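You operate a simulated robot arm through the tools that you are given. There is no shell and no other tool. Be economical: measure what you need, move in short steps, check, and stop when the job is done.

You are at the controls of a simulated robot arm. One attempt, no reset.

JOB
Sponge off the juice stain, close the shell jar and light the red candle.
Fine: vase slid to the middle of the table, sponge back where it lay; the other candle stays off.

The check looks at the end state, three seconds after you hand in, the way a careful person would. Anything else that was tipped, shoved, dropped, spilled or broken makes it a failure.

ROBOT AND FRAMES
A 6-joint arm with a two-finger parallel gripper, fixed in place. Base frame: the origin is at the foot of the arm, x ahead of it, y to its left, z up. Lengths are in m, angles in degrees, forces in N, time in s.
With the tool pointing down near the work surface it reaches from about 0.16 to 0.74 m from the base axis. Its first joint turns from -166.0 to 166.0 degrees. Payload 3.91 kg.
The TCP is the grasp point between the finger pads, 0.03 m short of the fingertips. In the tool frame z runs along the fingers and y along their closing line. Largest opening 0.11 m; finger width 0.02, thickness 0.01; the body of the gripper, 0.048 by 0.112 m, starts 0.055 m behind the TCP.
Orientation is that of the tool frame in the base frame, as a unit quaternion [w, x, y, z]. With the fingers straight down and closing along the base's y, the tool's x points along the base's -x, its y along +y and its z along -z.

CONTROLS
- The arm moves only by the tool nudge_tool. Its argument "steps" is a list of rows, each a list of 7 numbers: the shift along the tool's x, y, z in m, then the turn, a rotation vector about the tool's x, y, z in degrees, then the opening, from 0 (shut) to 1 (fully open). In form: [[tx, ty, tz, ax, ay, az, grip], ...]. A call has 1 to 12 rows; each row shifts and turns the commanded pose from where the row before left it, along the tool's axes as they then stand. A row lasts 0.2 s, in which the tool goes at most 0.05 m and 8.6 degrees; a call with a longer step from one row to the next is refused whole, and so is a gripper value outside its range. A pose out of reach is approached as far as the arm can. The call stops where the force on the tool passes 50 N (or 10 N more than at its start, if that is more) or the arm is blocked; 0.2 s more then pass. The fingers move at their own pace (about 0.045 m/s each) and stop on an object; they squeeze with about 23 N. The grip force told is the motor's: it shows also when the fingers shut on nothing. Time passes only in rows, and 0.2 s behind the last, so rows that do not move let the fingers close. It gives the time, the measured TCP pose, the force on the tool (base axes), the opening and the grip force at its end, in the units of the frame above (readings bear some noise), and new pictures: "pictures" is both (left out), scene, wrist or none.
- Cameras (640 x 400 px; columns grow to the right, rows downward): "scene" is fixed at [0.2098, -0.5039, 1.3461]; the picture's right is [0.66, -0.75, 0.00], its down [-0.47, -0.42, -0.78] and it looks along [0.58, 0.51, -0.63] (base axes); focal length 223 px, centre (320, 200). "wrist" rides on the gripper at [-0.036, 0, -0.057] in the tool frame; the picture's right is [0.00, -1.00, 0.00], its down [0.97, 0.00, -0.24] and it looks along [0.24, 0.00, 0.97] (tool axes); focal length 218 px, centre (320, 200). There is no depth. A picture from a camera that has moved, and an enlarged one, comes with that camera's place and axes in the base frame and with its lens. The place of the scene camera against the robot may be out by one fixed shift of up to 0.025 m in any direction.
- lift_body(by): slides the trunk up (or, below 0, down) by that many m; the arm rides with it, the base frame stays. It gives what a move gives, with no picture.
- inspect(camera, box): a new picture of the part [left, top, right, bottom] of that camera's present view, enlarged. It takes no simulated time.
- sign_off(): hands the job in; it is judged then, once.

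Go step by step. Nothing tells you positions but the pictures and the camera data: compare them with the known pose of the tool, close in by small moves and look again before you grip or let go. The budget is 120 turns and 150 pictures, counting those below and the enlarged ones. Unless the task says otherwise, let go and move clear before handing in, and close with one line.

The tools are called after "Call:" by a JSON object that holds its "op" and its "data". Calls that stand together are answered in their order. nudge_tool: Moves the arm, as the interface text tells. Its arguments: {"type":"object","properties":{"steps":{"type":"array","items":{"type":"array","items":{"type":"number"}}},"pictures":{"type":"string","enum":["both","scene","wrist","none"]}},"required":["steps"]} The other tools are called the same way: lift_body (by) slides the trunk up or down; inspect (camera, box) takes an enlarged picture of a part of a camera's view; sign_off () hands the job in.

At the start:

```text
t: 0.0
eef_pos: [0.3683, -0.0438, 1.1808]
tcp_rot: [0.0, 0.0, 1.0, 0.0]
ft_force: [-0.4, -0.3, 0.0]
finger_gap: 0.1098
grip_force: 0.0
trunk travel left (down, up): [-0.525, 0.065]
```

scene: 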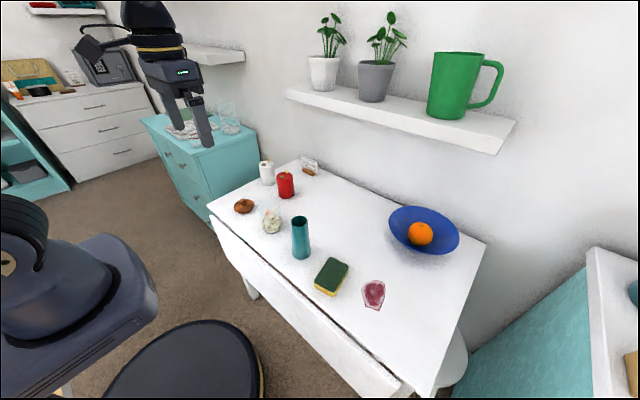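
wrist: 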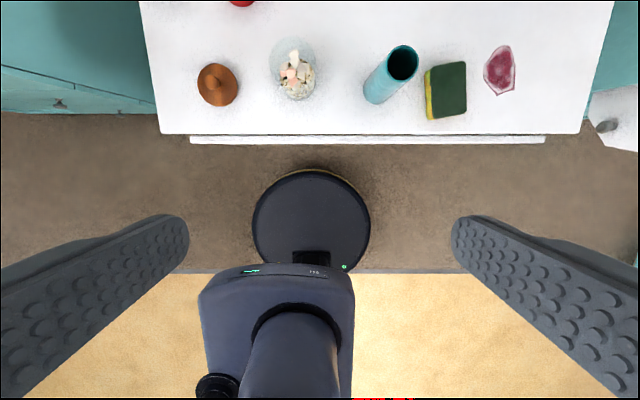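

I see a white table with two candles (white, red), a small sign or matchbox, a brown lid, a shell jar, a teal vase, a sponge and a stain. I'll zoom in for details.

Call:
{"op": "inspect", "data": {"camera": "scene", "box": [220, 140, 340, 240]}}

Call:
{"op": "inspect", "data": {"camera": "scene", "box": [280, 190, 480, 320]}}

Call:
{"op": "inspect", "data": {"camera": "wrist", "box": [140, 0, 620, 150]}}

```text
4.00 times, centred on (280, 190) of scene
camera zoom: at [0.2098, -0.5039, 1.3461], right [0.66, -0.75, 0.0], down [-0.47, -0.42, -0.78], along [0.58, 0.51, -0.63], focal length 891 px, centre (480, 240)
```

zoom: 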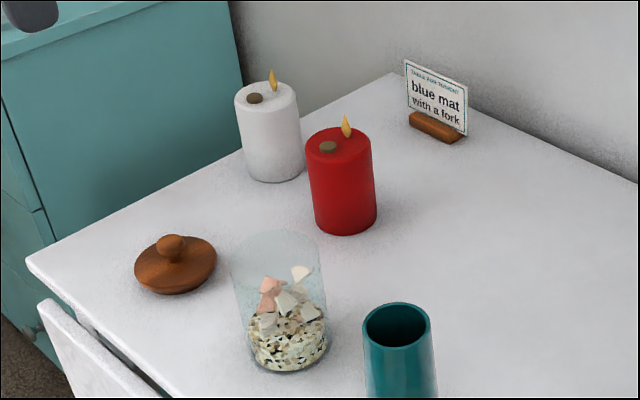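

```text
3.08 times, centred on (380, 255) of scene
camera zoom: at [0.2098, -0.5039, 1.3461], right [0.66, -0.75, 0.0], down [-0.47, -0.42, -0.78], along [0.58, 0.51, -0.63], focal length 685 px, centre (135, 31)
```

zoom: 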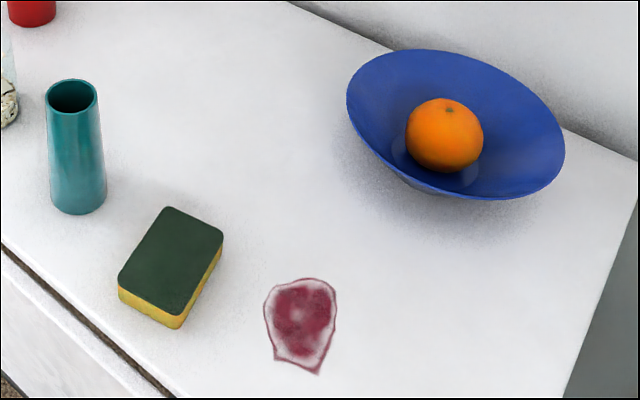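

```text
1.33 times, centred on (380, 75) of wrist
camera zoom: at [0.4052, -0.0434, 1.2396], right [0.0, -1.0, 0.0], down [-0.97, 0.0, 0.24], along [-0.24, 0.0, -0.97], focal length 291 px, centre (240, 367)
```

zoom: 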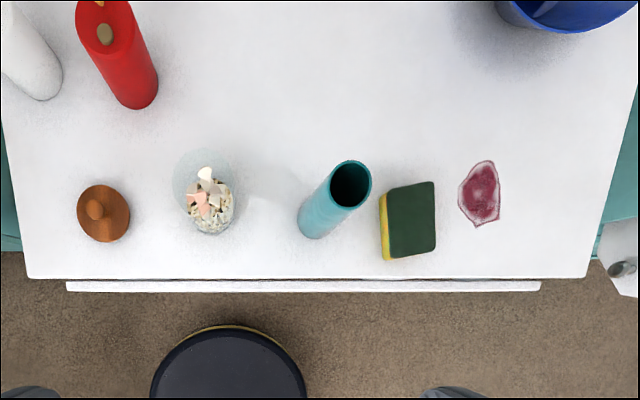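

The candles are electric, with a push button on top. The table spans roughly x 0.43–0.96, y −0.60–0.30, so its middle is near (0.695, −0.15). Next I'll move over the table for a better view.

Call:
{"op": "nudge_tool", "data": {"steps": [[-0.036, -0.021, 0.016, 0, 0, 0, 1], [-0.036, -0.021, 0.016, 0, 0, 0, 1], [-0.036, -0.021, 0.016, 0, 0, 0, 1], [-0.036, -0.021, 0.016, 0, 0, 0, 1], [-0.036, -0.021, 0.016, 0, 0, 0, 1], [0, 0, 0, 0, 0, 0, 1]]}}

```text
t: 1.4
eef_pos: [0.5466, -0.1486, 1.102]
tcp_rot: [-0.001, 0.0, 1.0, -0.001]
ft_force: [0.0, -0.3, 0.4]
finger_gap: 0.1099
grip_force: 0.1
trunk travel left (down, up): [-0.525, 0.065]
camera wrist: at [0.5837, -0.1492, 1.1585], right [0.0, -1.0, 0.0], down [-0.97, 0.0, 0.24], along [-0.24, 0.0, -0.97], focal length 218 px, centre (320, 200)
```

scene: 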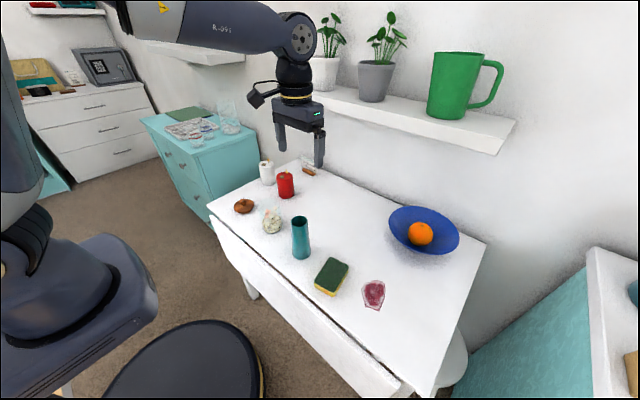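
wrist: 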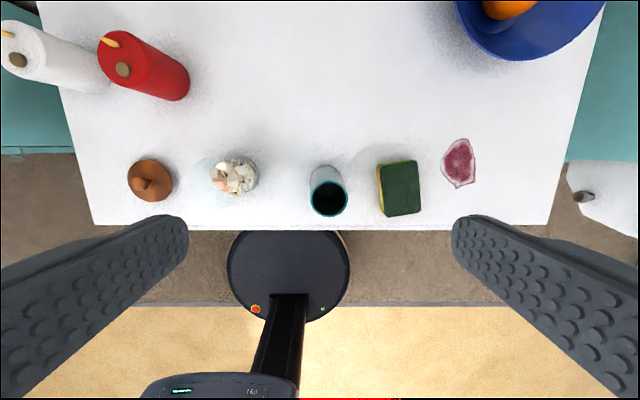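

The view is good; I'll zoom in for precise positions.

Call:
{"op": "inspect", "data": {"camera": "wrist", "box": [300, 120, 500, 245]}}

Call:
{"op": "inspect", "data": {"camera": "wrist", "box": [80, 110, 280, 235]}}

Call:
{"op": "inspect", "data": {"camera": "wrist", "box": [0, 0, 200, 125]}}

```text
3.20 times, centred on (400, 182) of wrist
camera zoom: at [0.5837, -0.1492, 1.1585], right [0.0, -1.0, 0.0], down [-0.97, 0.0, 0.24], along [-0.24, 0.0, -0.97], focal length 698 px, centre (64, 256)
```

zoom: 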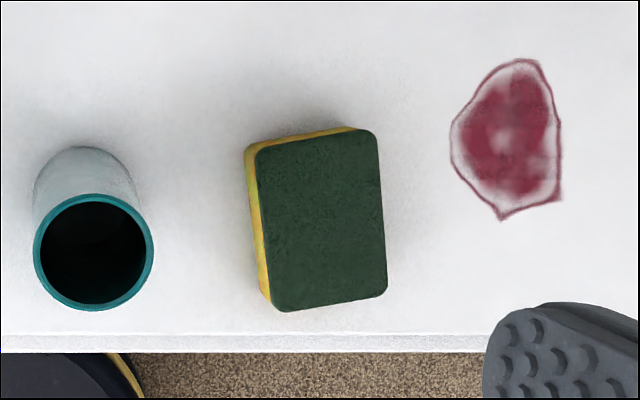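

```text
3.20 times, centred on (180, 172) of wrist
camera zoom: at [0.5837, -0.1492, 1.1585], right [0.0, -1.0, 0.0], down [-0.97, 0.0, 0.24], along [-0.24, 0.0, -0.97], focal length 698 px, centre (768, 288)
```

zoom: 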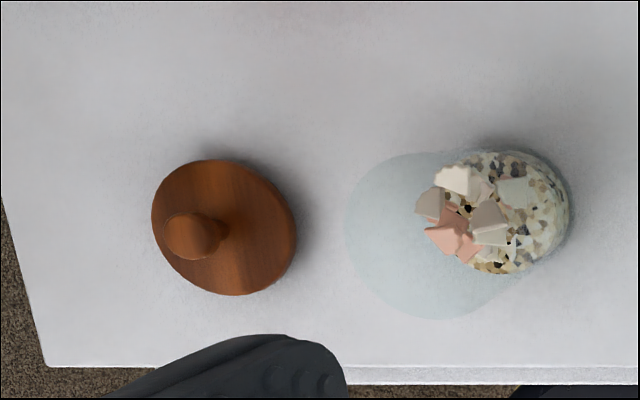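

```text
3.20 times, centred on (100, 62) of wrist
camera zoom: at [0.5837, -0.1492, 1.1585], right [0.0, -1.0, 0.0], down [-0.97, 0.0, 0.24], along [-0.24, 0.0, -0.97], focal length 698 px, centre (1024, 640)
```

zoom: 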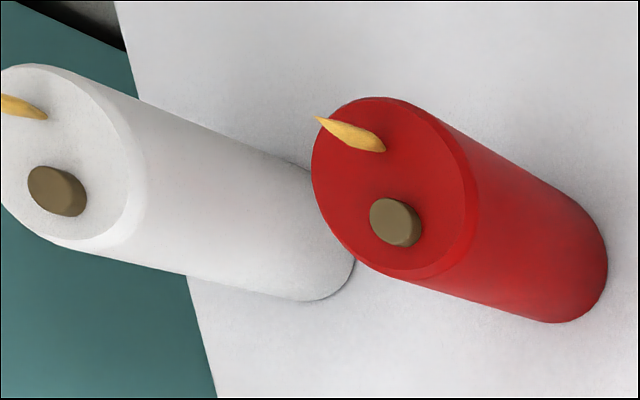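

Estimates: vase (0.519, −0.160), height about 0.14; sponge (0.51, −0.292), yaw about 5.5°; stain (0.553, −0.406); lid (0.521, 0.160); jar (0.529, 0.002); red button (0.683, 0.112). I'll start with the vase and descend above it.

Call:
{"op": "nudge_tool", "data": {"steps": [[0.007, -0.003, 0.04, 0, 0, 0, 1], [0.007, -0.003, 0.04, 0, 0, 0, 1], [0.007, -0.003, 0.04, 0, 0, 0, 1], [0.0065, -0.003, 0.032, 0, 0, 0, 1], [0, 0, 0, 0, 0, 0, 1]]}}

```text
t: 2.6
eef_pos: [0.5201, -0.16, 0.9481]
tcp_rot: [0.0, 0.0, 1.0, 0.0]
ft_force: [-0.6, 0.6, 0.9]
finger_gap: 0.1101
grip_force: 0.0
trunk travel left (down, up): [-0.525, 0.065]
camera wrist: at [0.5572, -0.1605, 1.0063], right [0.0, -1.0, 0.0], down [-0.97, 0.0, 0.24], along [-0.24, 0.0, -0.97], focal length 218 px, centre (320, 200)
```

scene: 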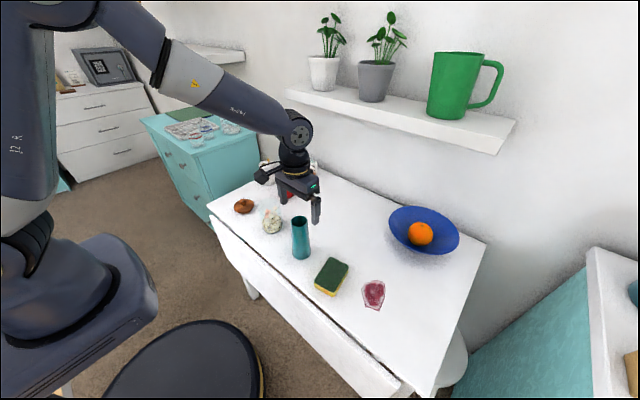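
wrist: 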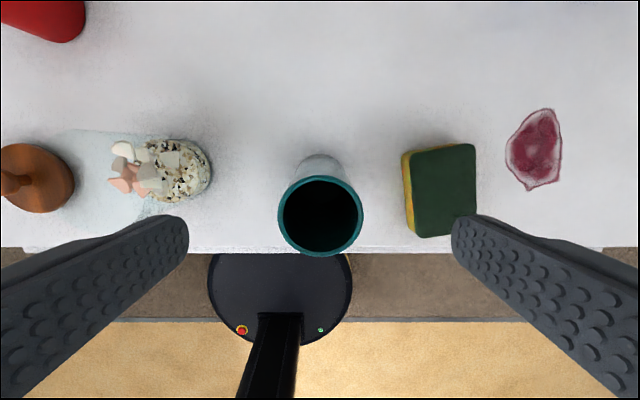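

Rim is centered at (0.520, −0.160) with its top near 0.893. I'll descend to z≈0.852 and close on it.

Call:
{"op": "nudge_tool", "data": {"steps": [[0, 0, 0.032, 0, 0, 0, 1], [0, 0, 0.032, 0, 0, 0, 1], [0, 0, 0.032, 0, 0, 0, 1], [0, 0, 0, 0, 0, 0, 0.8], [0, 0, 0, 0, 0, 0, 0.6], [0, 0, 0, 0, 0, 0, 0.3], [0, 0, 0, 0, 0, 0, 0.3], [0, 0, 0, 0, 0, 0, 0.3], [0, 0, 0, 0, 0, 0, 0.3]]}}

```text
t: 4.6
eef_pos: [0.5216, -0.1602, 0.8544]
tcp_rot: [0.0, 0.001, 1.0, 0.0]
ft_force: [-0.8, -0.4, 0.0]
finger_gap: 0.0528
grip_force: 23.1
trunk travel left (down, up): [-0.525, 0.065]
camera wrist: at [0.5587, -0.1596, 0.9123], right [0.0, -1.0, 0.0], down [-0.97, 0.0, 0.24], along [-0.24, 0.0, -0.97], focal length 218 px, centre (320, 200)
```

scene: 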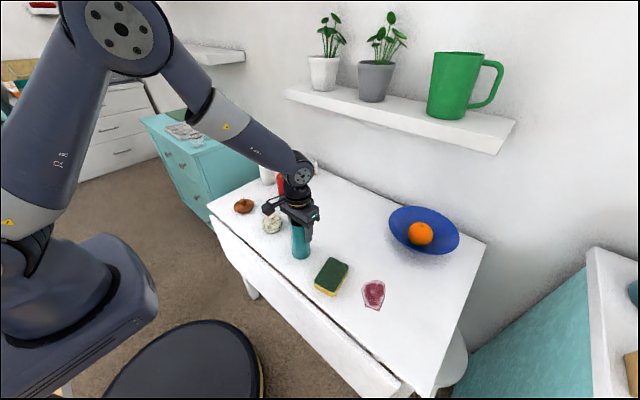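
wrist: 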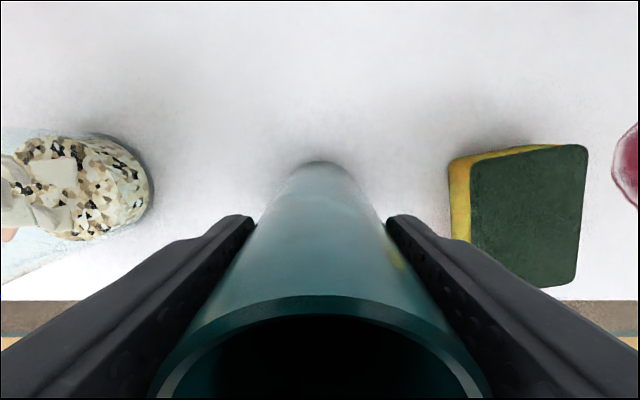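

The vase is gripped. I'll lift it just off the surface, carry it 0.175 forward to the table's middle and lower it again.

Call:
{"op": "nudge_tool", "data": {"steps": [[0, 0, -0.006, 0, 0, 0, 0.3], [-0.025, 0.001, 0, 0, 0, 0, 0.3], [-0.03, 0.0015, 0, 0, 0, 0, 0.3], [-0.03, 0.0015, 0, 0, 0, 0, 0.3], [-0.03, 0.0015, 0, 0, 0, 0, 0.3], [-0.03, 0.0015, 0, 0, 0, 0, 0.3], [-0.02, 0.001, 0, 0, 0, 0, 0.3], [-0.01, 0.001, 0, 0, 0, 0, 0.3], [0, 0, 0, 0, 0, 0, 0.3]]}}

```text
t: 6.6
eef_pos: [0.6974, -0.1507, 0.8595]
tcp_rot: [-0.001, 0.0, 1.0, 0.0]
ft_force: [0.2, 0.6, -2.3]
finger_gap: 0.053
grip_force: 22.9
trunk travel left (down, up): [-0.525, 0.065]
camera wrist: at [0.7334, -0.1511, 0.9172], right [0.0, -1.0, 0.0], down [-0.97, 0.0, 0.24], along [-0.24, 0.0, -0.97], focal length 218 px, centre (320, 200)
```

scene: 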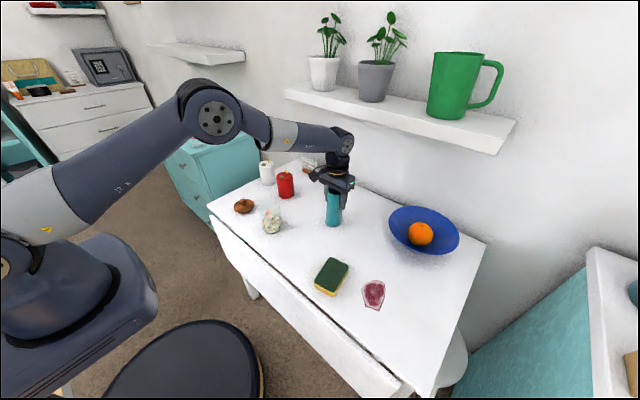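
wrist: 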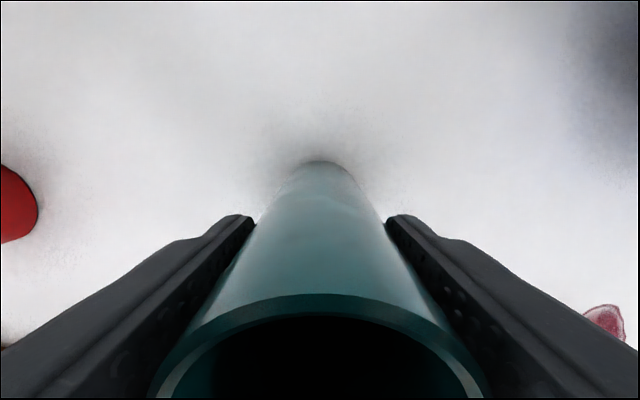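

The vase sits at the computed middle (about 0.696, −0.151). Now I'll set it down, release and rise.

Call:
{"op": "nudge_tool", "data": {"steps": [[0, 0, 0.003, 0, 0, 0, 0.3], [0, 0, 0.002, 0, 0, 0, 0.3], [0, 0, 0.001, 0, 0, 0, 0.3], [0, 0, 0, 0, 0, 0, 0.3]], "pictures": "none"}}

```text
t: 7.6
eef_pos: [0.696, -0.1512, 0.8537]
tcp_rot: [0.001, 0.0, 1.0, 0.0]
ft_force: [0.1, 1.8, 4.1]
finger_gap: 0.0527
grip_force: 23.3
trunk travel left (down, up): [-0.525, 0.065]
```

The vase has touched down, so I'll release and rise.

Call:
{"op": "nudge_tool", "data": {"steps": [[0, 0, 0, 0, 0, 0, 0.6], [0, 0, 0, 0, 0, 0, 1], [0, 0, 0, 0, 0, 0, 1], [0, 0, 0, 0, 0, 0, 1], [0, 0, 0, 0, 0, 0, 1], [0, 0, -0.04, 0, 0, 0, 1], [0, 0, -0.04, 0, 0, 0, 1], [0.03, 0, -0.03, 0, 0, 0, 1], [0, 0, 0, 0, 0, 0, 1]]}}

```text
t: 9.6
eef_pos: [0.6646, -0.1495, 0.9634]
tcp_rot: [0.001, 0.0, 1.0, 0.0]
ft_force: [-0.6, 0.6, 0.3]
finger_gap: 0.1102
grip_force: 0.0
trunk travel left (down, up): [-0.525, 0.065]
camera wrist: at [0.7027, -0.1499, 1.0207], right [0.0, -1.0, 0.0], down [-0.97, 0.0, 0.24], along [-0.24, 0.0, -0.97], focal length 218 px, centre (320, 200)
```

scene: 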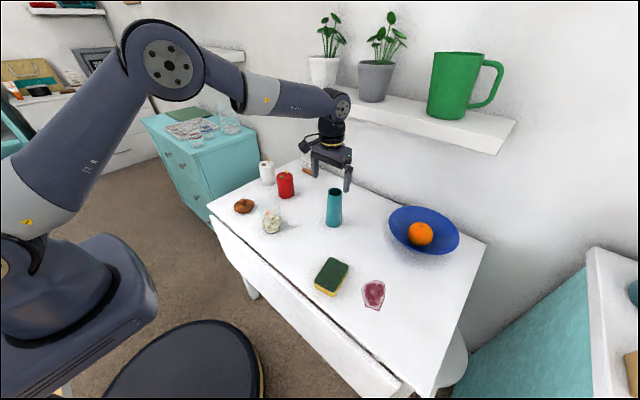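
wrist: 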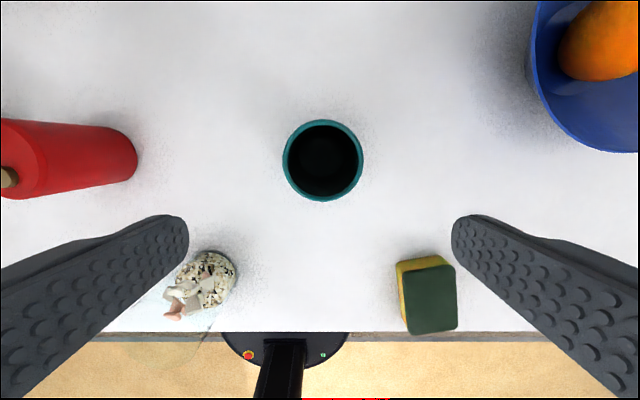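

The vase stands in the middle. Next I'll shut the fingers and move above the red candle's button.

Call:
{"op": "nudge_tool", "data": {"steps": [[-0.002, 0.0436, 0, 0, 0, 0, 0.8], [-0.002, 0.0436, 0, 0, 0, 0, 0.6], [-0.002, 0.0436, 0, 0, 0, 0, 0.4], [-0.002, 0.0436, 0, 0, 0, 0, 0.2], [-0.002, 0.0436, 0, 0, 0, 0, 0], [-0.003, 0.0436, 0, 0, 0, 0, 0], [0, 0, 0, 0, 0, 0, 0], [0, 0, 0, 0, 0, 0, 0]]}}

```text
t: 11.4
eef_pos: [0.6789, 0.1105, 0.9631]
tcp_rot: [0.0, 0.0, 1.0, 0.0]
ft_force: [0.0, -0.4, 0.1]
finger_gap: 0.0001
grip_force: 22.8
trunk travel left (down, up): [-0.525, 0.065]
camera wrist: at [0.7159, 0.1106, 1.0213], right [0.0, -1.0, 0.0], down [-0.97, 0.0, 0.24], along [-0.24, 0.0, -0.97], focal length 218 px, centre (320, 200)
```

scene: 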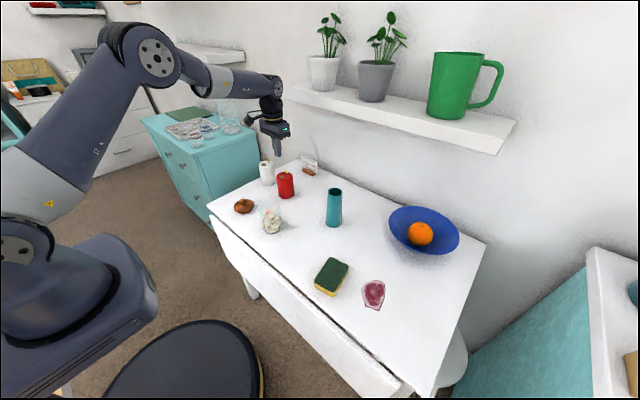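
wrist: 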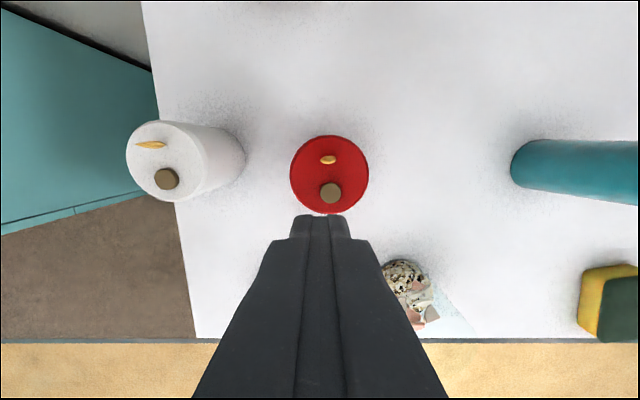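

The button is at about (0.679, 0.1015), top at about z 0.849. I'll shift −9 mm in y, descend to just above it and look.

Call:
{"op": "nudge_tool", "data": {"steps": [[0, -0.009, 0.02, 0, 0, 0, 0], [0, 0, 0.03, 0, 0, 0, 0], [0, 0, 0.02, 0, 0, 0, 0], [0, 0, 0, 0, 0, 0, 0]]}}

Call:
{"op": "inspect", "data": {"camera": "scene", "box": [220, 120, 340, 220]}}

```text
t: 12.4
eef_pos: [0.6792, 0.1014, 0.8936]
tcp_rot: [-0.001, 0.0, 1.0, 0.001]
ft_force: [0.4, 0.4, 0.1]
finger_gap: 0.0
grip_force: 23.1
trunk travel left (down, up): [-0.525, 0.065]
camera wrist: at [0.7165, 0.1007, 0.9514], right [0.0, -1.0, 0.0], down [-0.97, 0.0, 0.24], along [-0.24, 0.0, -0.97], focal length 218 px, centre (320, 200)
```

scene: 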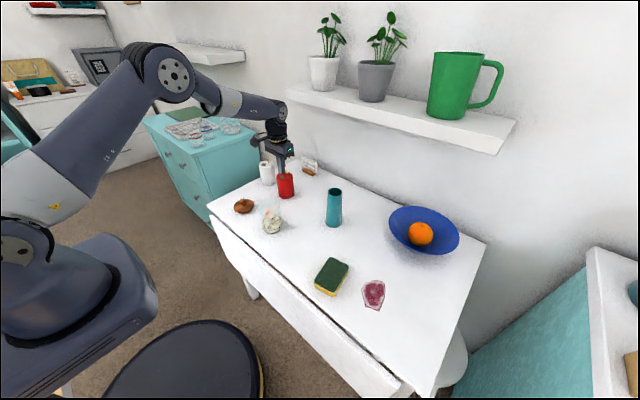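
wrist: 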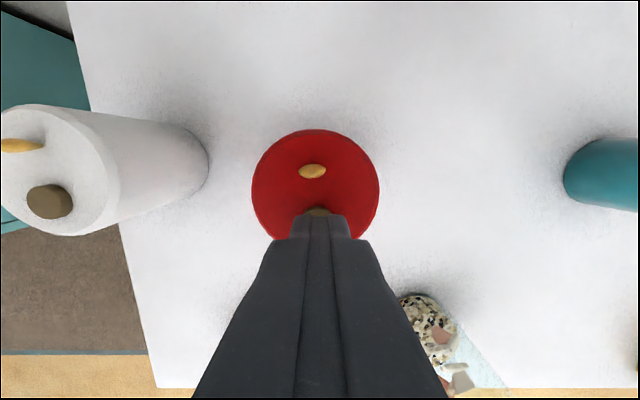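

```text
4.00 times, centred on (280, 170) of scene
camera zoom: at [0.2098, -0.5039, 1.3461], right [0.66, -0.75, 0.0], down [-0.47, -0.42, -0.78], along [0.58, 0.51, -0.63], focal length 891 px, centre (480, 320)
```

zoom: 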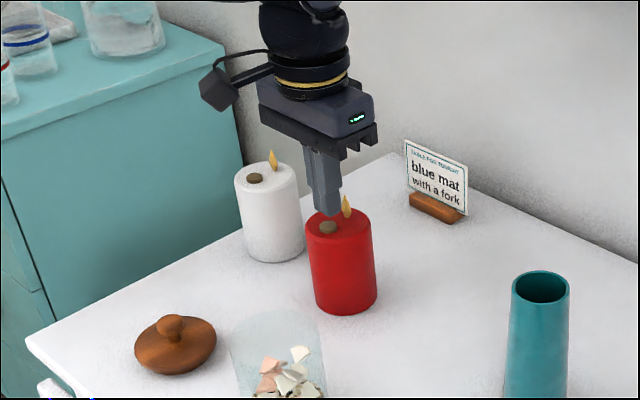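

Tip is over the button with the flame clear. I'll press down in small steps.

Call:
{"op": "nudge_tool", "data": {"steps": [[0, 0, 0.004, 0, 0, 0, 0], [0, 0, 0.004, 0, 0, 0, 0], [0, 0, 0.003, 0, 0, 0, 0], [0, 0, 0.002, 0, 0, 0, 0], [0, 0, 0.002, 0, 0, 0, 0]], "pictures": "scene"}}

```text
t: 13.6
eef_pos: [0.6777, 0.1015, 0.8784]
tcp_rot: [0.0, 0.0, 1.0, 0.001]
ft_force: [0.2, 0.5, 1.4]
finger_gap: 0.0
grip_force: 23.3
trunk travel left (down, up): [-0.525, 0.065]
```

scene: 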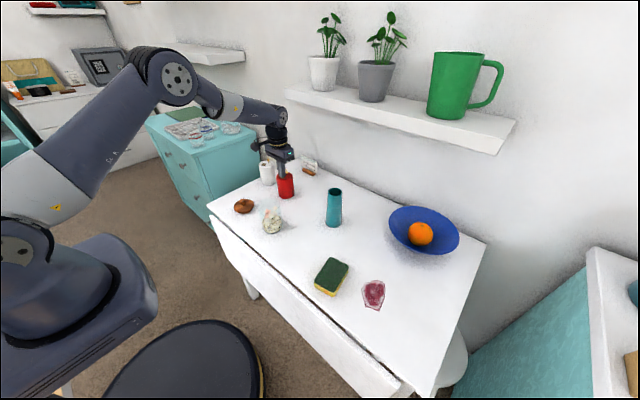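

Contact may be just starting (1.4 N). I'll continue with a few millimetres.

Call:
{"op": "nudge_tool", "data": {"steps": [[0, 0, 0.001, 0, 0, 0, 0], [0, 0, 0.001, 0, 0, 0, 0]], "pictures": "none"}}

Call:
{"op": "inspect", "data": {"camera": "scene", "box": [250, 140, 310, 190]}}

```text
t: 14.2
eef_pos: [0.6777, 0.1007, 0.8759]
tcp_rot: [0.0, 0.001, 1.0, 0.0]
ft_force: [0.1, -0.4, 3.3]
finger_gap: 0.0001
grip_force: 23.0
trunk travel left (down, up): [-0.525, 0.065]
```

```text
8.00 times, centred on (280, 165) of scene
camera zoom: at [0.2098, -0.5039, 1.3461], right [0.66, -0.75, 0.0], down [-0.47, -0.42, -0.78], along [0.58, 0.51, -0.63], focal length 1782 px, centre (640, 480)
```

zoom: 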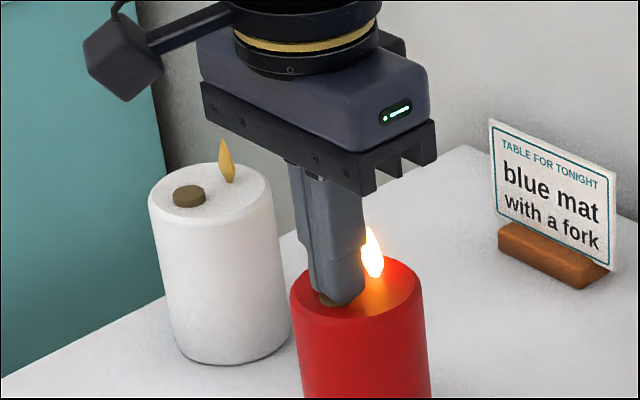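

The red candle is lit. I'll rise straight up, then go above the lid at (0.521, 0.160), opening half way.

Call:
{"op": "nudge_tool", "data": {"steps": [[0, 0, -0.03, 0, 0, 0, 0], [0, 0, -0.04, 0, 0, 0, 0], [0.04, 0.015, 0, 0, 0, 0, 0.2], [0.04, 0.015, 0, 0, 0, 0, 0.4], [0.04, 0.015, 0, 0, 0, 0, 0.6], [0.037, 0.014, 0, 0, 0, 0, 0.6], [0, 0, 0.03, 0, 0, 0, 0.6], [0, 0, 0, 0, 0, 0, 0.6]]}}

Call:
{"op": "inspect", "data": {"camera": "scene", "box": [220, 140, 340, 240]}}

```text
t: 16.0
eef_pos: [0.5209, 0.1626, 0.9157]
tcp_rot: [0.0, 0.0, 1.0, 0.0]
ft_force: [-0.7, 0.3, 0.3]
finger_gap: 0.066
grip_force: 0.0
trunk travel left (down, up): [-0.525, 0.065]
camera wrist: at [0.5581, 0.1616, 0.9729], right [0.0, -1.0, 0.0], down [-0.97, 0.0, 0.24], along [-0.24, 0.0, -0.97], focal length 218 px, centre (320, 200)
```

scene: 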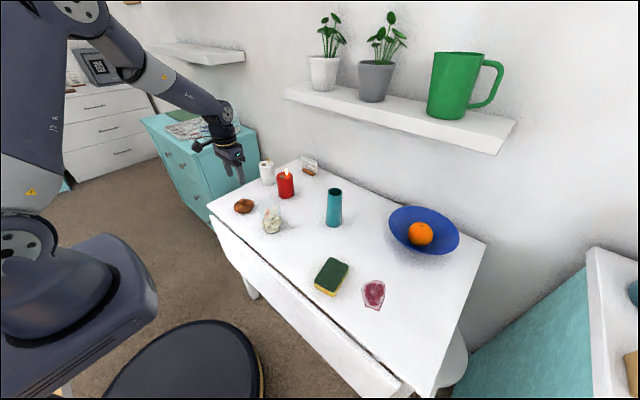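
wrist: 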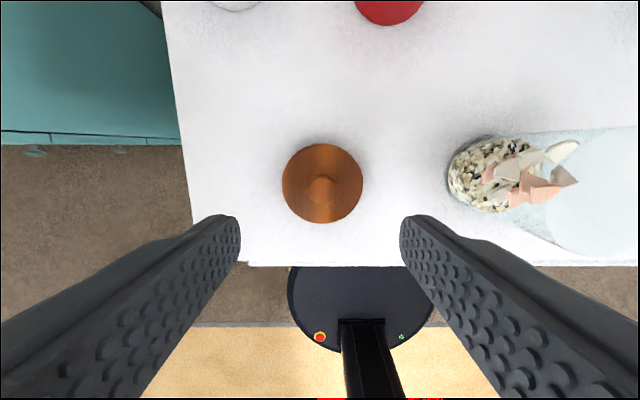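

```text
4.00 times, centred on (280, 190) of scene
camera zoom: at [0.2098, -0.5039, 1.3461], right [0.66, -0.75, 0.0], down [-0.47, -0.42, -0.78], along [0.58, 0.51, -0.63], focal length 891 px, centre (480, 240)
```

zoom: 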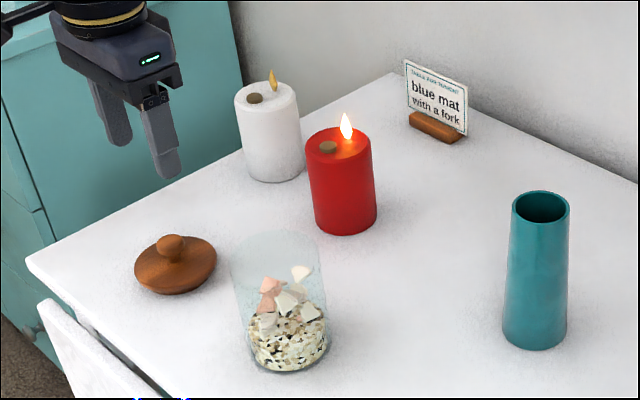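

The candle stays lit and the knob is at about (0.5225, 0.161). I'll descend to z≈0.806 and check clearance before gripping.

Call:
{"op": "nudge_tool", "data": {"steps": [[-0.001, -0.0015, 0.03, 0, 0, 0, 0.6], [0, 0, 0.03, 0, 0, 0, 0.6], [0, 0, 0.03, 0, 0, 0, 0.6], [0, 0, 0.015, 0, 0, 0, 0.6], [0, 0, 0.004, 0, 0, 0, 0.6], [0, 0, 0, 0, 0, 0, 0.6]]}}

Call:
{"op": "inspect", "data": {"camera": "scene", "box": [220, 180, 280, 230]}}

```text
t: 17.4
eef_pos: [0.524, 0.1603, 0.8071]
tcp_rot: [0.0, 0.0, 1.0, 0.0]
ft_force: [0.0, -0.5, 0.9]
finger_gap: 0.0661
grip_force: 0.1
trunk travel left (down, up): [-0.525, 0.065]
camera wrist: at [0.5604, 0.16, 0.8652], right [0.0, -1.0, 0.0], down [-0.97, 0.0, 0.24], along [-0.24, 0.0, -0.97], focal length 218 px, centre (320, 200)
```

scene: 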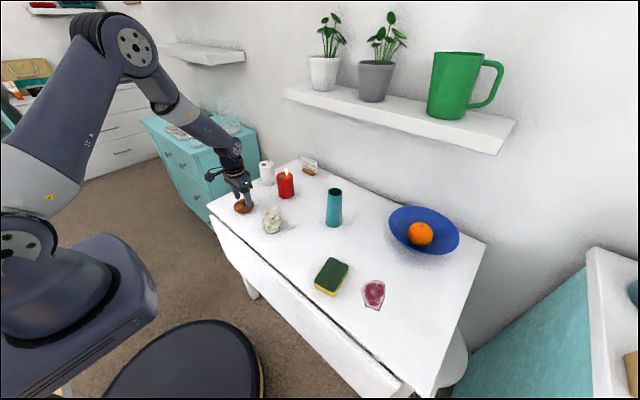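
wrist: 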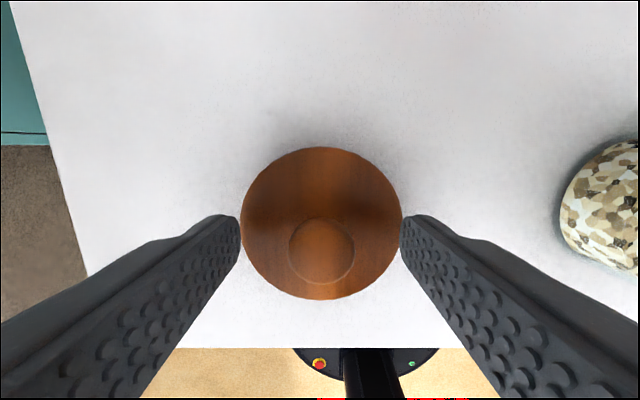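

```text
8.00 times, centred on (250, 205) of scene
camera zoom: at [0.2098, -0.5039, 1.3461], right [0.66, -0.75, 0.0], down [-0.47, -0.42, -0.78], along [0.58, 0.51, -0.63], focal length 1782 px, centre (880, 160)
```

zoom: 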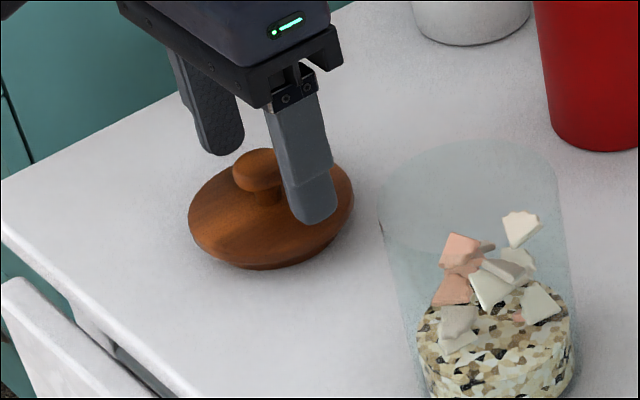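

Fingers straddle the mushroom knob evenly, so I'll close.

Call:
{"op": "nudge_tool", "data": {"steps": [[0, 0, 0, 0, 0, 0, 0.4], [0, 0, 0, 0, 0, 0, 0.2], [0, 0, 0, 0, 0, 0, 0.05], [0, 0, 0, 0, 0, 0, 0.05], [0, 0, 0, 0, 0, 0, 0.05]]}}

Call:
{"op": "inspect", "data": {"camera": "scene", "box": [220, 180, 280, 230]}}

```text
t: 18.6
eef_pos: [0.5238, 0.1603, 0.8063]
tcp_rot: [0.0, 0.0, 1.0, 0.001]
ft_force: [0.0, 0.3, 0.5]
finger_gap: 0.0243
grip_force: 23.0
trunk travel left (down, up): [-0.525, 0.065]
camera wrist: at [0.5603, 0.16, 0.8654], right [0.0, -1.0, 0.0], down [-0.97, 0.0, 0.24], along [-0.24, 0.0, -0.97], focal length 218 px, centre (320, 200)
```

scene: 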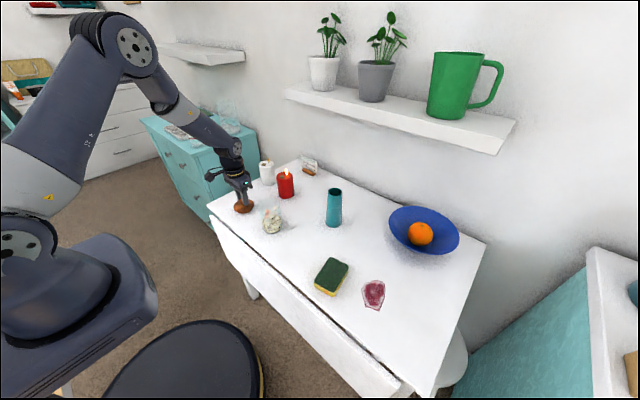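
wrist: 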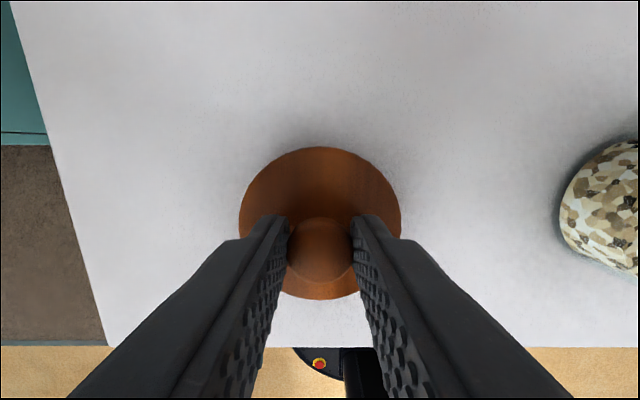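

```text
8.00 times, centred on (250, 205) of scene
camera zoom: at [0.2098, -0.5039, 1.3461], right [0.66, -0.75, 0.0], down [-0.47, -0.42, -0.78], along [0.58, 0.51, -0.63], focal length 1782 px, centre (880, 160)
```

zoom: 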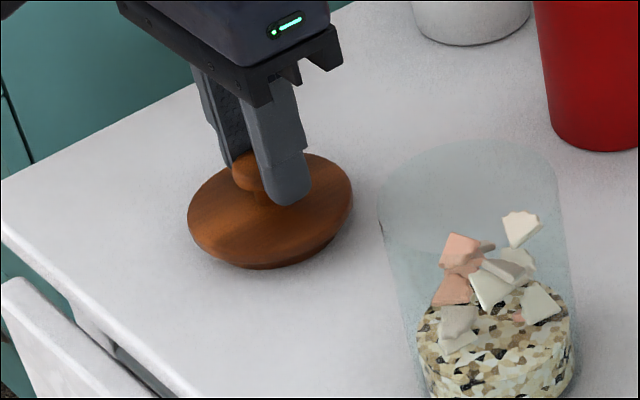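

The knob is held. I'll lift the lid to about z 0.95 and look at the jar.

Call:
{"op": "nudge_tool", "data": {"steps": [[0, 0, -0.01, 0, 0, 0, 0.05], [0, 0, -0.04, 0, 0, 0, 0.05], [0, 0, -0.04, 0, 0, 0, 0.05], [0, 0, -0.04, 0, 0, 0, 0.05], [0, -0.03, -0.03, 0, 0, 0, 0.05], [0, -0.03, 0, 0, 0, 0, 0.05], [0, 0, 0, 0, 0, 0, 0.05]]}}

Call:
{"op": "inspect", "data": {"camera": "wrist", "box": [300, 80, 620, 280]}}

Call:
{"op": "inspect", "data": {"camera": "scene", "box": [220, 140, 340, 240]}}

```text
t: 20.2
eef_pos: [0.5233, 0.0986, 0.9684]
tcp_rot: [0.0, 0.001, 1.0, 0.0]
ft_force: [0.5, 0.5, -0.3]
finger_gap: 0.0055
grip_force: 0.1
trunk travel left (down, up): [-0.525, 0.065]
camera wrist: at [0.5611, 0.098, 1.0261], right [0.0, -1.0, 0.0], down [-0.97, 0.0, 0.24], along [-0.24, 0.0, -0.97], focal length 218 px, centre (320, 200)
```

scene: 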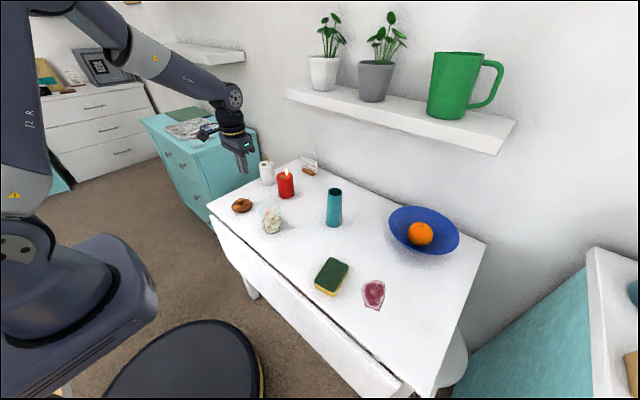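
wrist: 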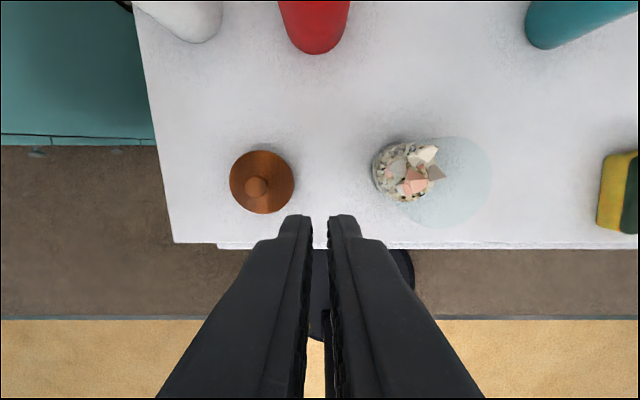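

```text
2.00 times, centred on (460, 180) of wrist
camera zoom: at [0.5611, 0.098, 1.0261], right [0.0, -1.0, 0.0], down [-0.97, 0.0, 0.24], along [-0.24, 0.0, -0.97], focal length 436 px, centre (40, 240)
```

zoom: 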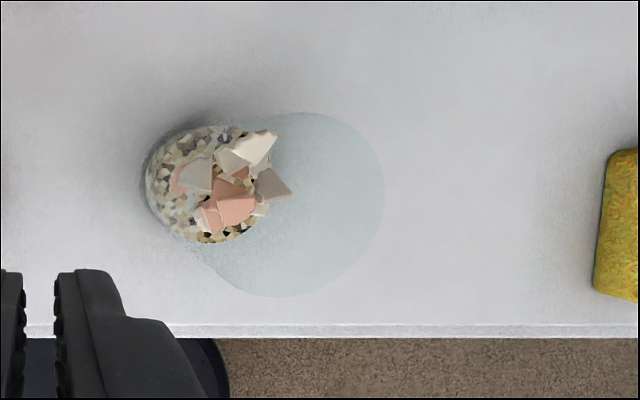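

```text
4.00 times, centred on (280, 190) of scene
camera zoom: at [0.2098, -0.5039, 1.3461], right [0.66, -0.75, 0.0], down [-0.47, -0.42, -0.78], along [0.58, 0.51, -0.63], focal length 891 px, centre (480, 240)
```

zoom: 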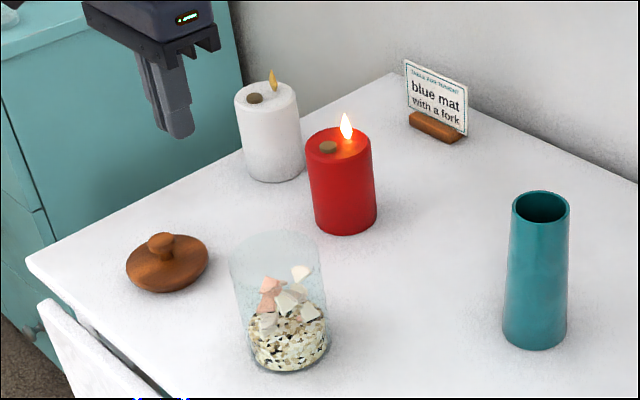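

The lid slipped off the knob and landed upright, shifted about 8 mm; I was gripping too high. I'll look closely at the knob profile.

Call:
{"op": "inspect", "data": {"camera": "scene", "box": [220, 185, 268, 225]}}

Call:
{"op": "inspect", "data": {"camera": "wrist", "box": [200, 130, 328, 210]}}

```text
10.00 times, centred on (244, 205) of scene
camera zoom: at [0.2098, -0.5039, 1.3461], right [0.66, -0.75, 0.0], down [-0.47, -0.42, -0.78], along [0.58, 0.51, -0.63], focal length 2228 px, centre (1080, 150)
```

zoom: 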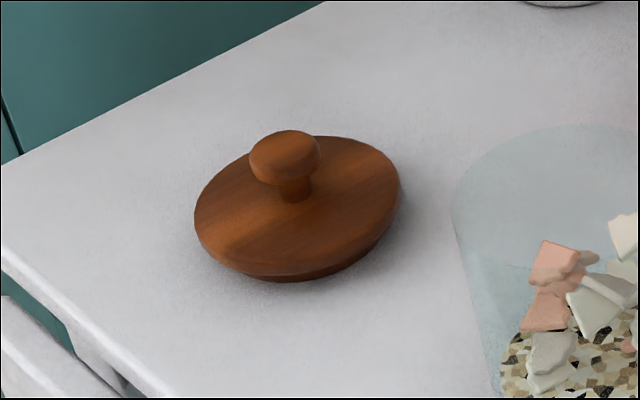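

```text
5.00 times, centred on (264, 170) of wrist
camera zoom: at [0.5611, 0.098, 1.0261], right [0.0, -1.0, 0.0], down [-0.97, 0.0, 0.24], along [-0.24, 0.0, -0.97], focal length 1091 px, centre (600, 350)
```

zoom: 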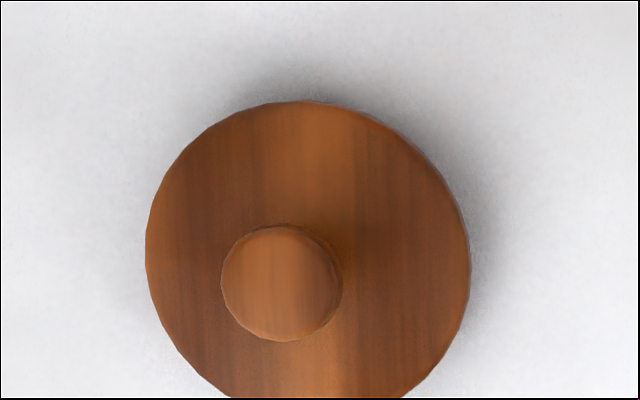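

The knob is a mushroom: cap about 27 mm across with its top near z 0.786. Lid is now at (0.518, 0.169). I'll return there, go deeper until just above the disc, and regrip.

Call:
{"op": "nudge_tool", "data": {"steps": [[0.0025, 0.035, 0, 0, 0, 0, 0.3], [0.0025, 0.0355, 0, 0, 0, 0, 0.6], [0, 0, 0.04, 0, 0, 0, 0.6], [0, 0, 0.04, 0, 0, 0, 0.6], [0, 0, 0.04, 0, 0, 0, 0.6], [0, 0, 0.03, 0, 0, 0, 0.6], [0, 0, 0.01, 0, 0, 0, 0.6], [0, 0, 0.006, 0, 0, 0, 0.6], [0, 0, 0.003, 0, 0, 0, 0.6], [0, 0, 0, 0, 0, 0, 0.6]]}}

Call:
{"op": "inspect", "data": {"camera": "scene", "box": [220, 180, 280, 230]}}

```text
t: 22.4
eef_pos: [0.5195, 0.1698, 0.798]
tcp_rot: [0.001, 0.0, 1.0, 0.0]
ft_force: [0.0, -0.7, 6.4]
finger_gap: 0.066
grip_force: 0.0
trunk travel left (down, up): [-0.525, 0.065]
camera wrist: at [0.5561, 0.1693, 0.857], right [0.0, -1.0, 0.0], down [-0.97, 0.0, 0.24], along [-0.24, 0.0, -0.97], focal length 218 px, centre (320, 200)
```

scene: 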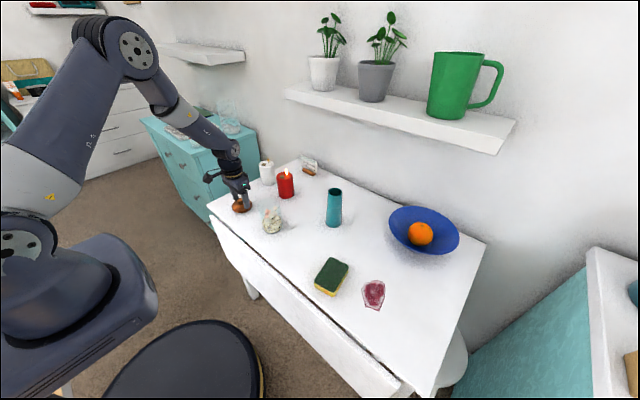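
wrist: 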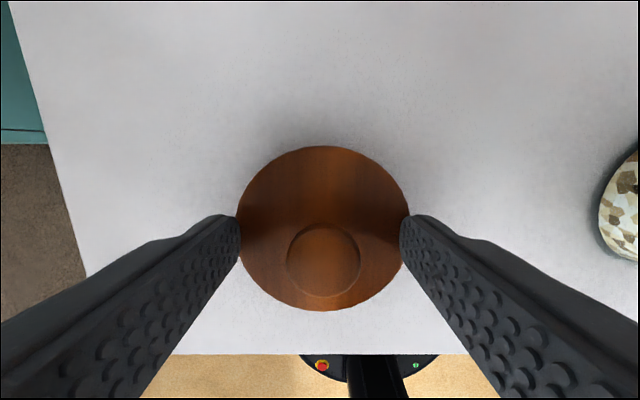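

```text
8.00 times, centred on (250, 205) of scene
camera zoom: at [0.2098, -0.5039, 1.3461], right [0.66, -0.75, 0.0], down [-0.47, -0.42, -0.78], along [0.58, 0.51, -0.63], focal length 1782 px, centre (880, 160)
```

zoom: 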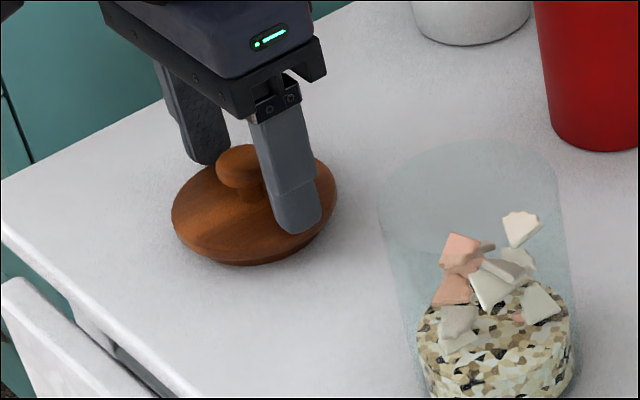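

I touched the disc (6 N). I'll raise 1.5 mm and close fully on the knob.

Call:
{"op": "nudge_tool", "data": {"steps": [[0.001, 0, -0.002, 0, 0, 0, 0.6], [0, 0, 0, 0, 0, 0, 0.3], [0, 0, 0, 0, 0, 0, 0], [0, 0, 0, 0, 0, 0, 0], [0, 0, 0, 0, 0, 0, 0], [0, 0, 0, 0, 0, 0, 0]], "pictures": "none"}}

Call:
{"op": "nudge_tool", "data": {"steps": [[0, 0, -0.005, 0, 0, 0, 0], [0, 0, -0.01, 0, 0, 0, 0], [0, 0, 0, 0, 0, 0, 0]]}}

Call:
{"op": "inspect", "data": {"camera": "scene", "box": [220, 180, 280, 230]}}

```text
t: 23.8
eef_pos: [0.5184, 0.1702, 0.8009]
tcp_rot: [0.0, 0.0, 1.0, 0.001]
ft_force: [-0.3, -0.4, 1.3]
finger_gap: 0.0241
grip_force: 23.4
trunk travel left (down, up): [-0.525, 0.065]
```

```text
t: 24.6
eef_pos: [0.5181, 0.1702, 0.8155]
tcp_rot: [0.0, 0.0, 1.0, 0.001]
ft_force: [0.4, -0.3, -0.8]
finger_gap: 0.0243
grip_force: 22.7
trunk travel left (down, up): [-0.525, 0.065]
camera wrist: at [0.5549, 0.1693, 0.8734], right [0.0, -1.0, 0.0], down [-0.97, 0.0, 0.24], along [-0.24, 0.0, -0.97], focal length 218 px, centre (320, 200)
```

scene: 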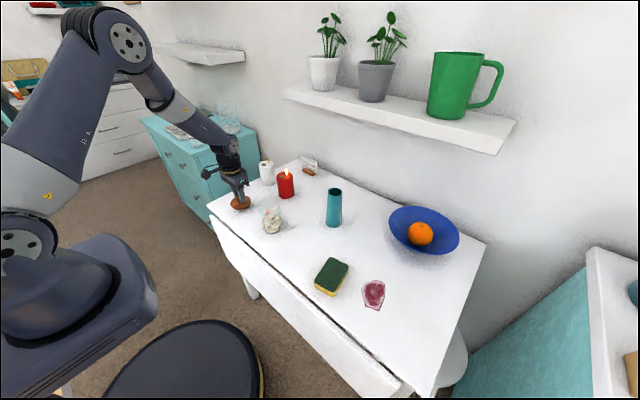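
wrist: 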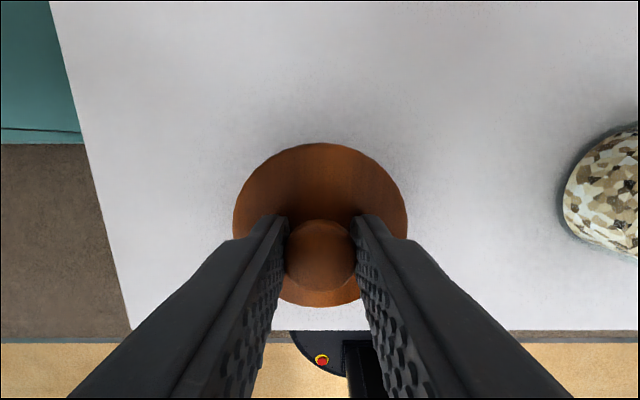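

```text
8.00 times, centred on (250, 205) of scene
camera zoom: at [0.2098, -0.5039, 1.3461], right [0.66, -0.75, 0.0], down [-0.47, -0.42, -0.78], along [0.58, 0.51, -0.63], focal length 1782 px, centre (880, 160)
```

zoom: 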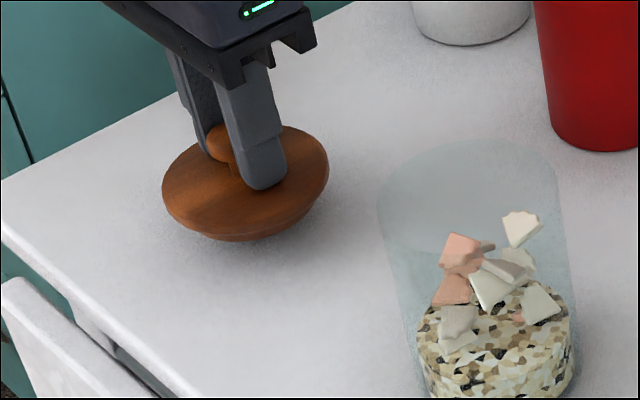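

The lid is held this time. I'll lift gently to z≈0.93 and then move toward the jar, which triangulates to (0.532, 0.000) with its rim near 0.857.

Call:
{"op": "nudge_tool", "data": {"steps": [[0, 0, -0.012, 0, 0, 0, 0], [0, 0, -0.02, 0, 0, 0, 0], [0, 0, -0.02, 0, 0, 0, 0], [0, 0, -0.02, 0, 0, 0, 0], [0, 0, -0.02, 0, 0, 0, 0], [0, 0, -0.018, 0, 0, 0, 0], [0, 0, -0.01, 0, 0, 0, 0], [0, 0, 0, 0, 0, 0, 0]]}}

```text
t: 26.4
eef_pos: [0.5162, 0.1694, 0.9355]
tcp_rot: [0.0, 0.0, 1.0, 0.0]
ft_force: [0.1, 0.7, 0.0]
finger_gap: 0.0242
grip_force: 23.3
trunk travel left (down, up): [-0.525, 0.065]
camera wrist: at [0.5536, 0.1683, 0.9942], right [0.0, -1.0, 0.0], down [-0.97, 0.0, 0.24], along [-0.24, 0.0, -0.97], focal length 218 px, centre (320, 200)
```

scene: 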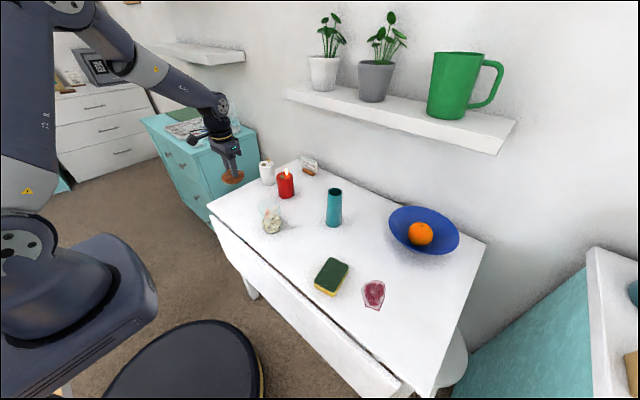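
wrist: 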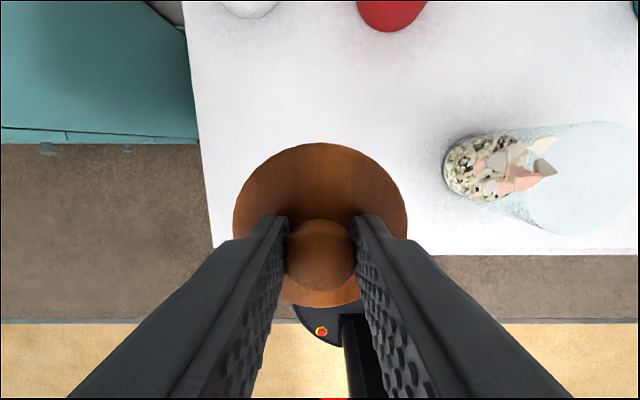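

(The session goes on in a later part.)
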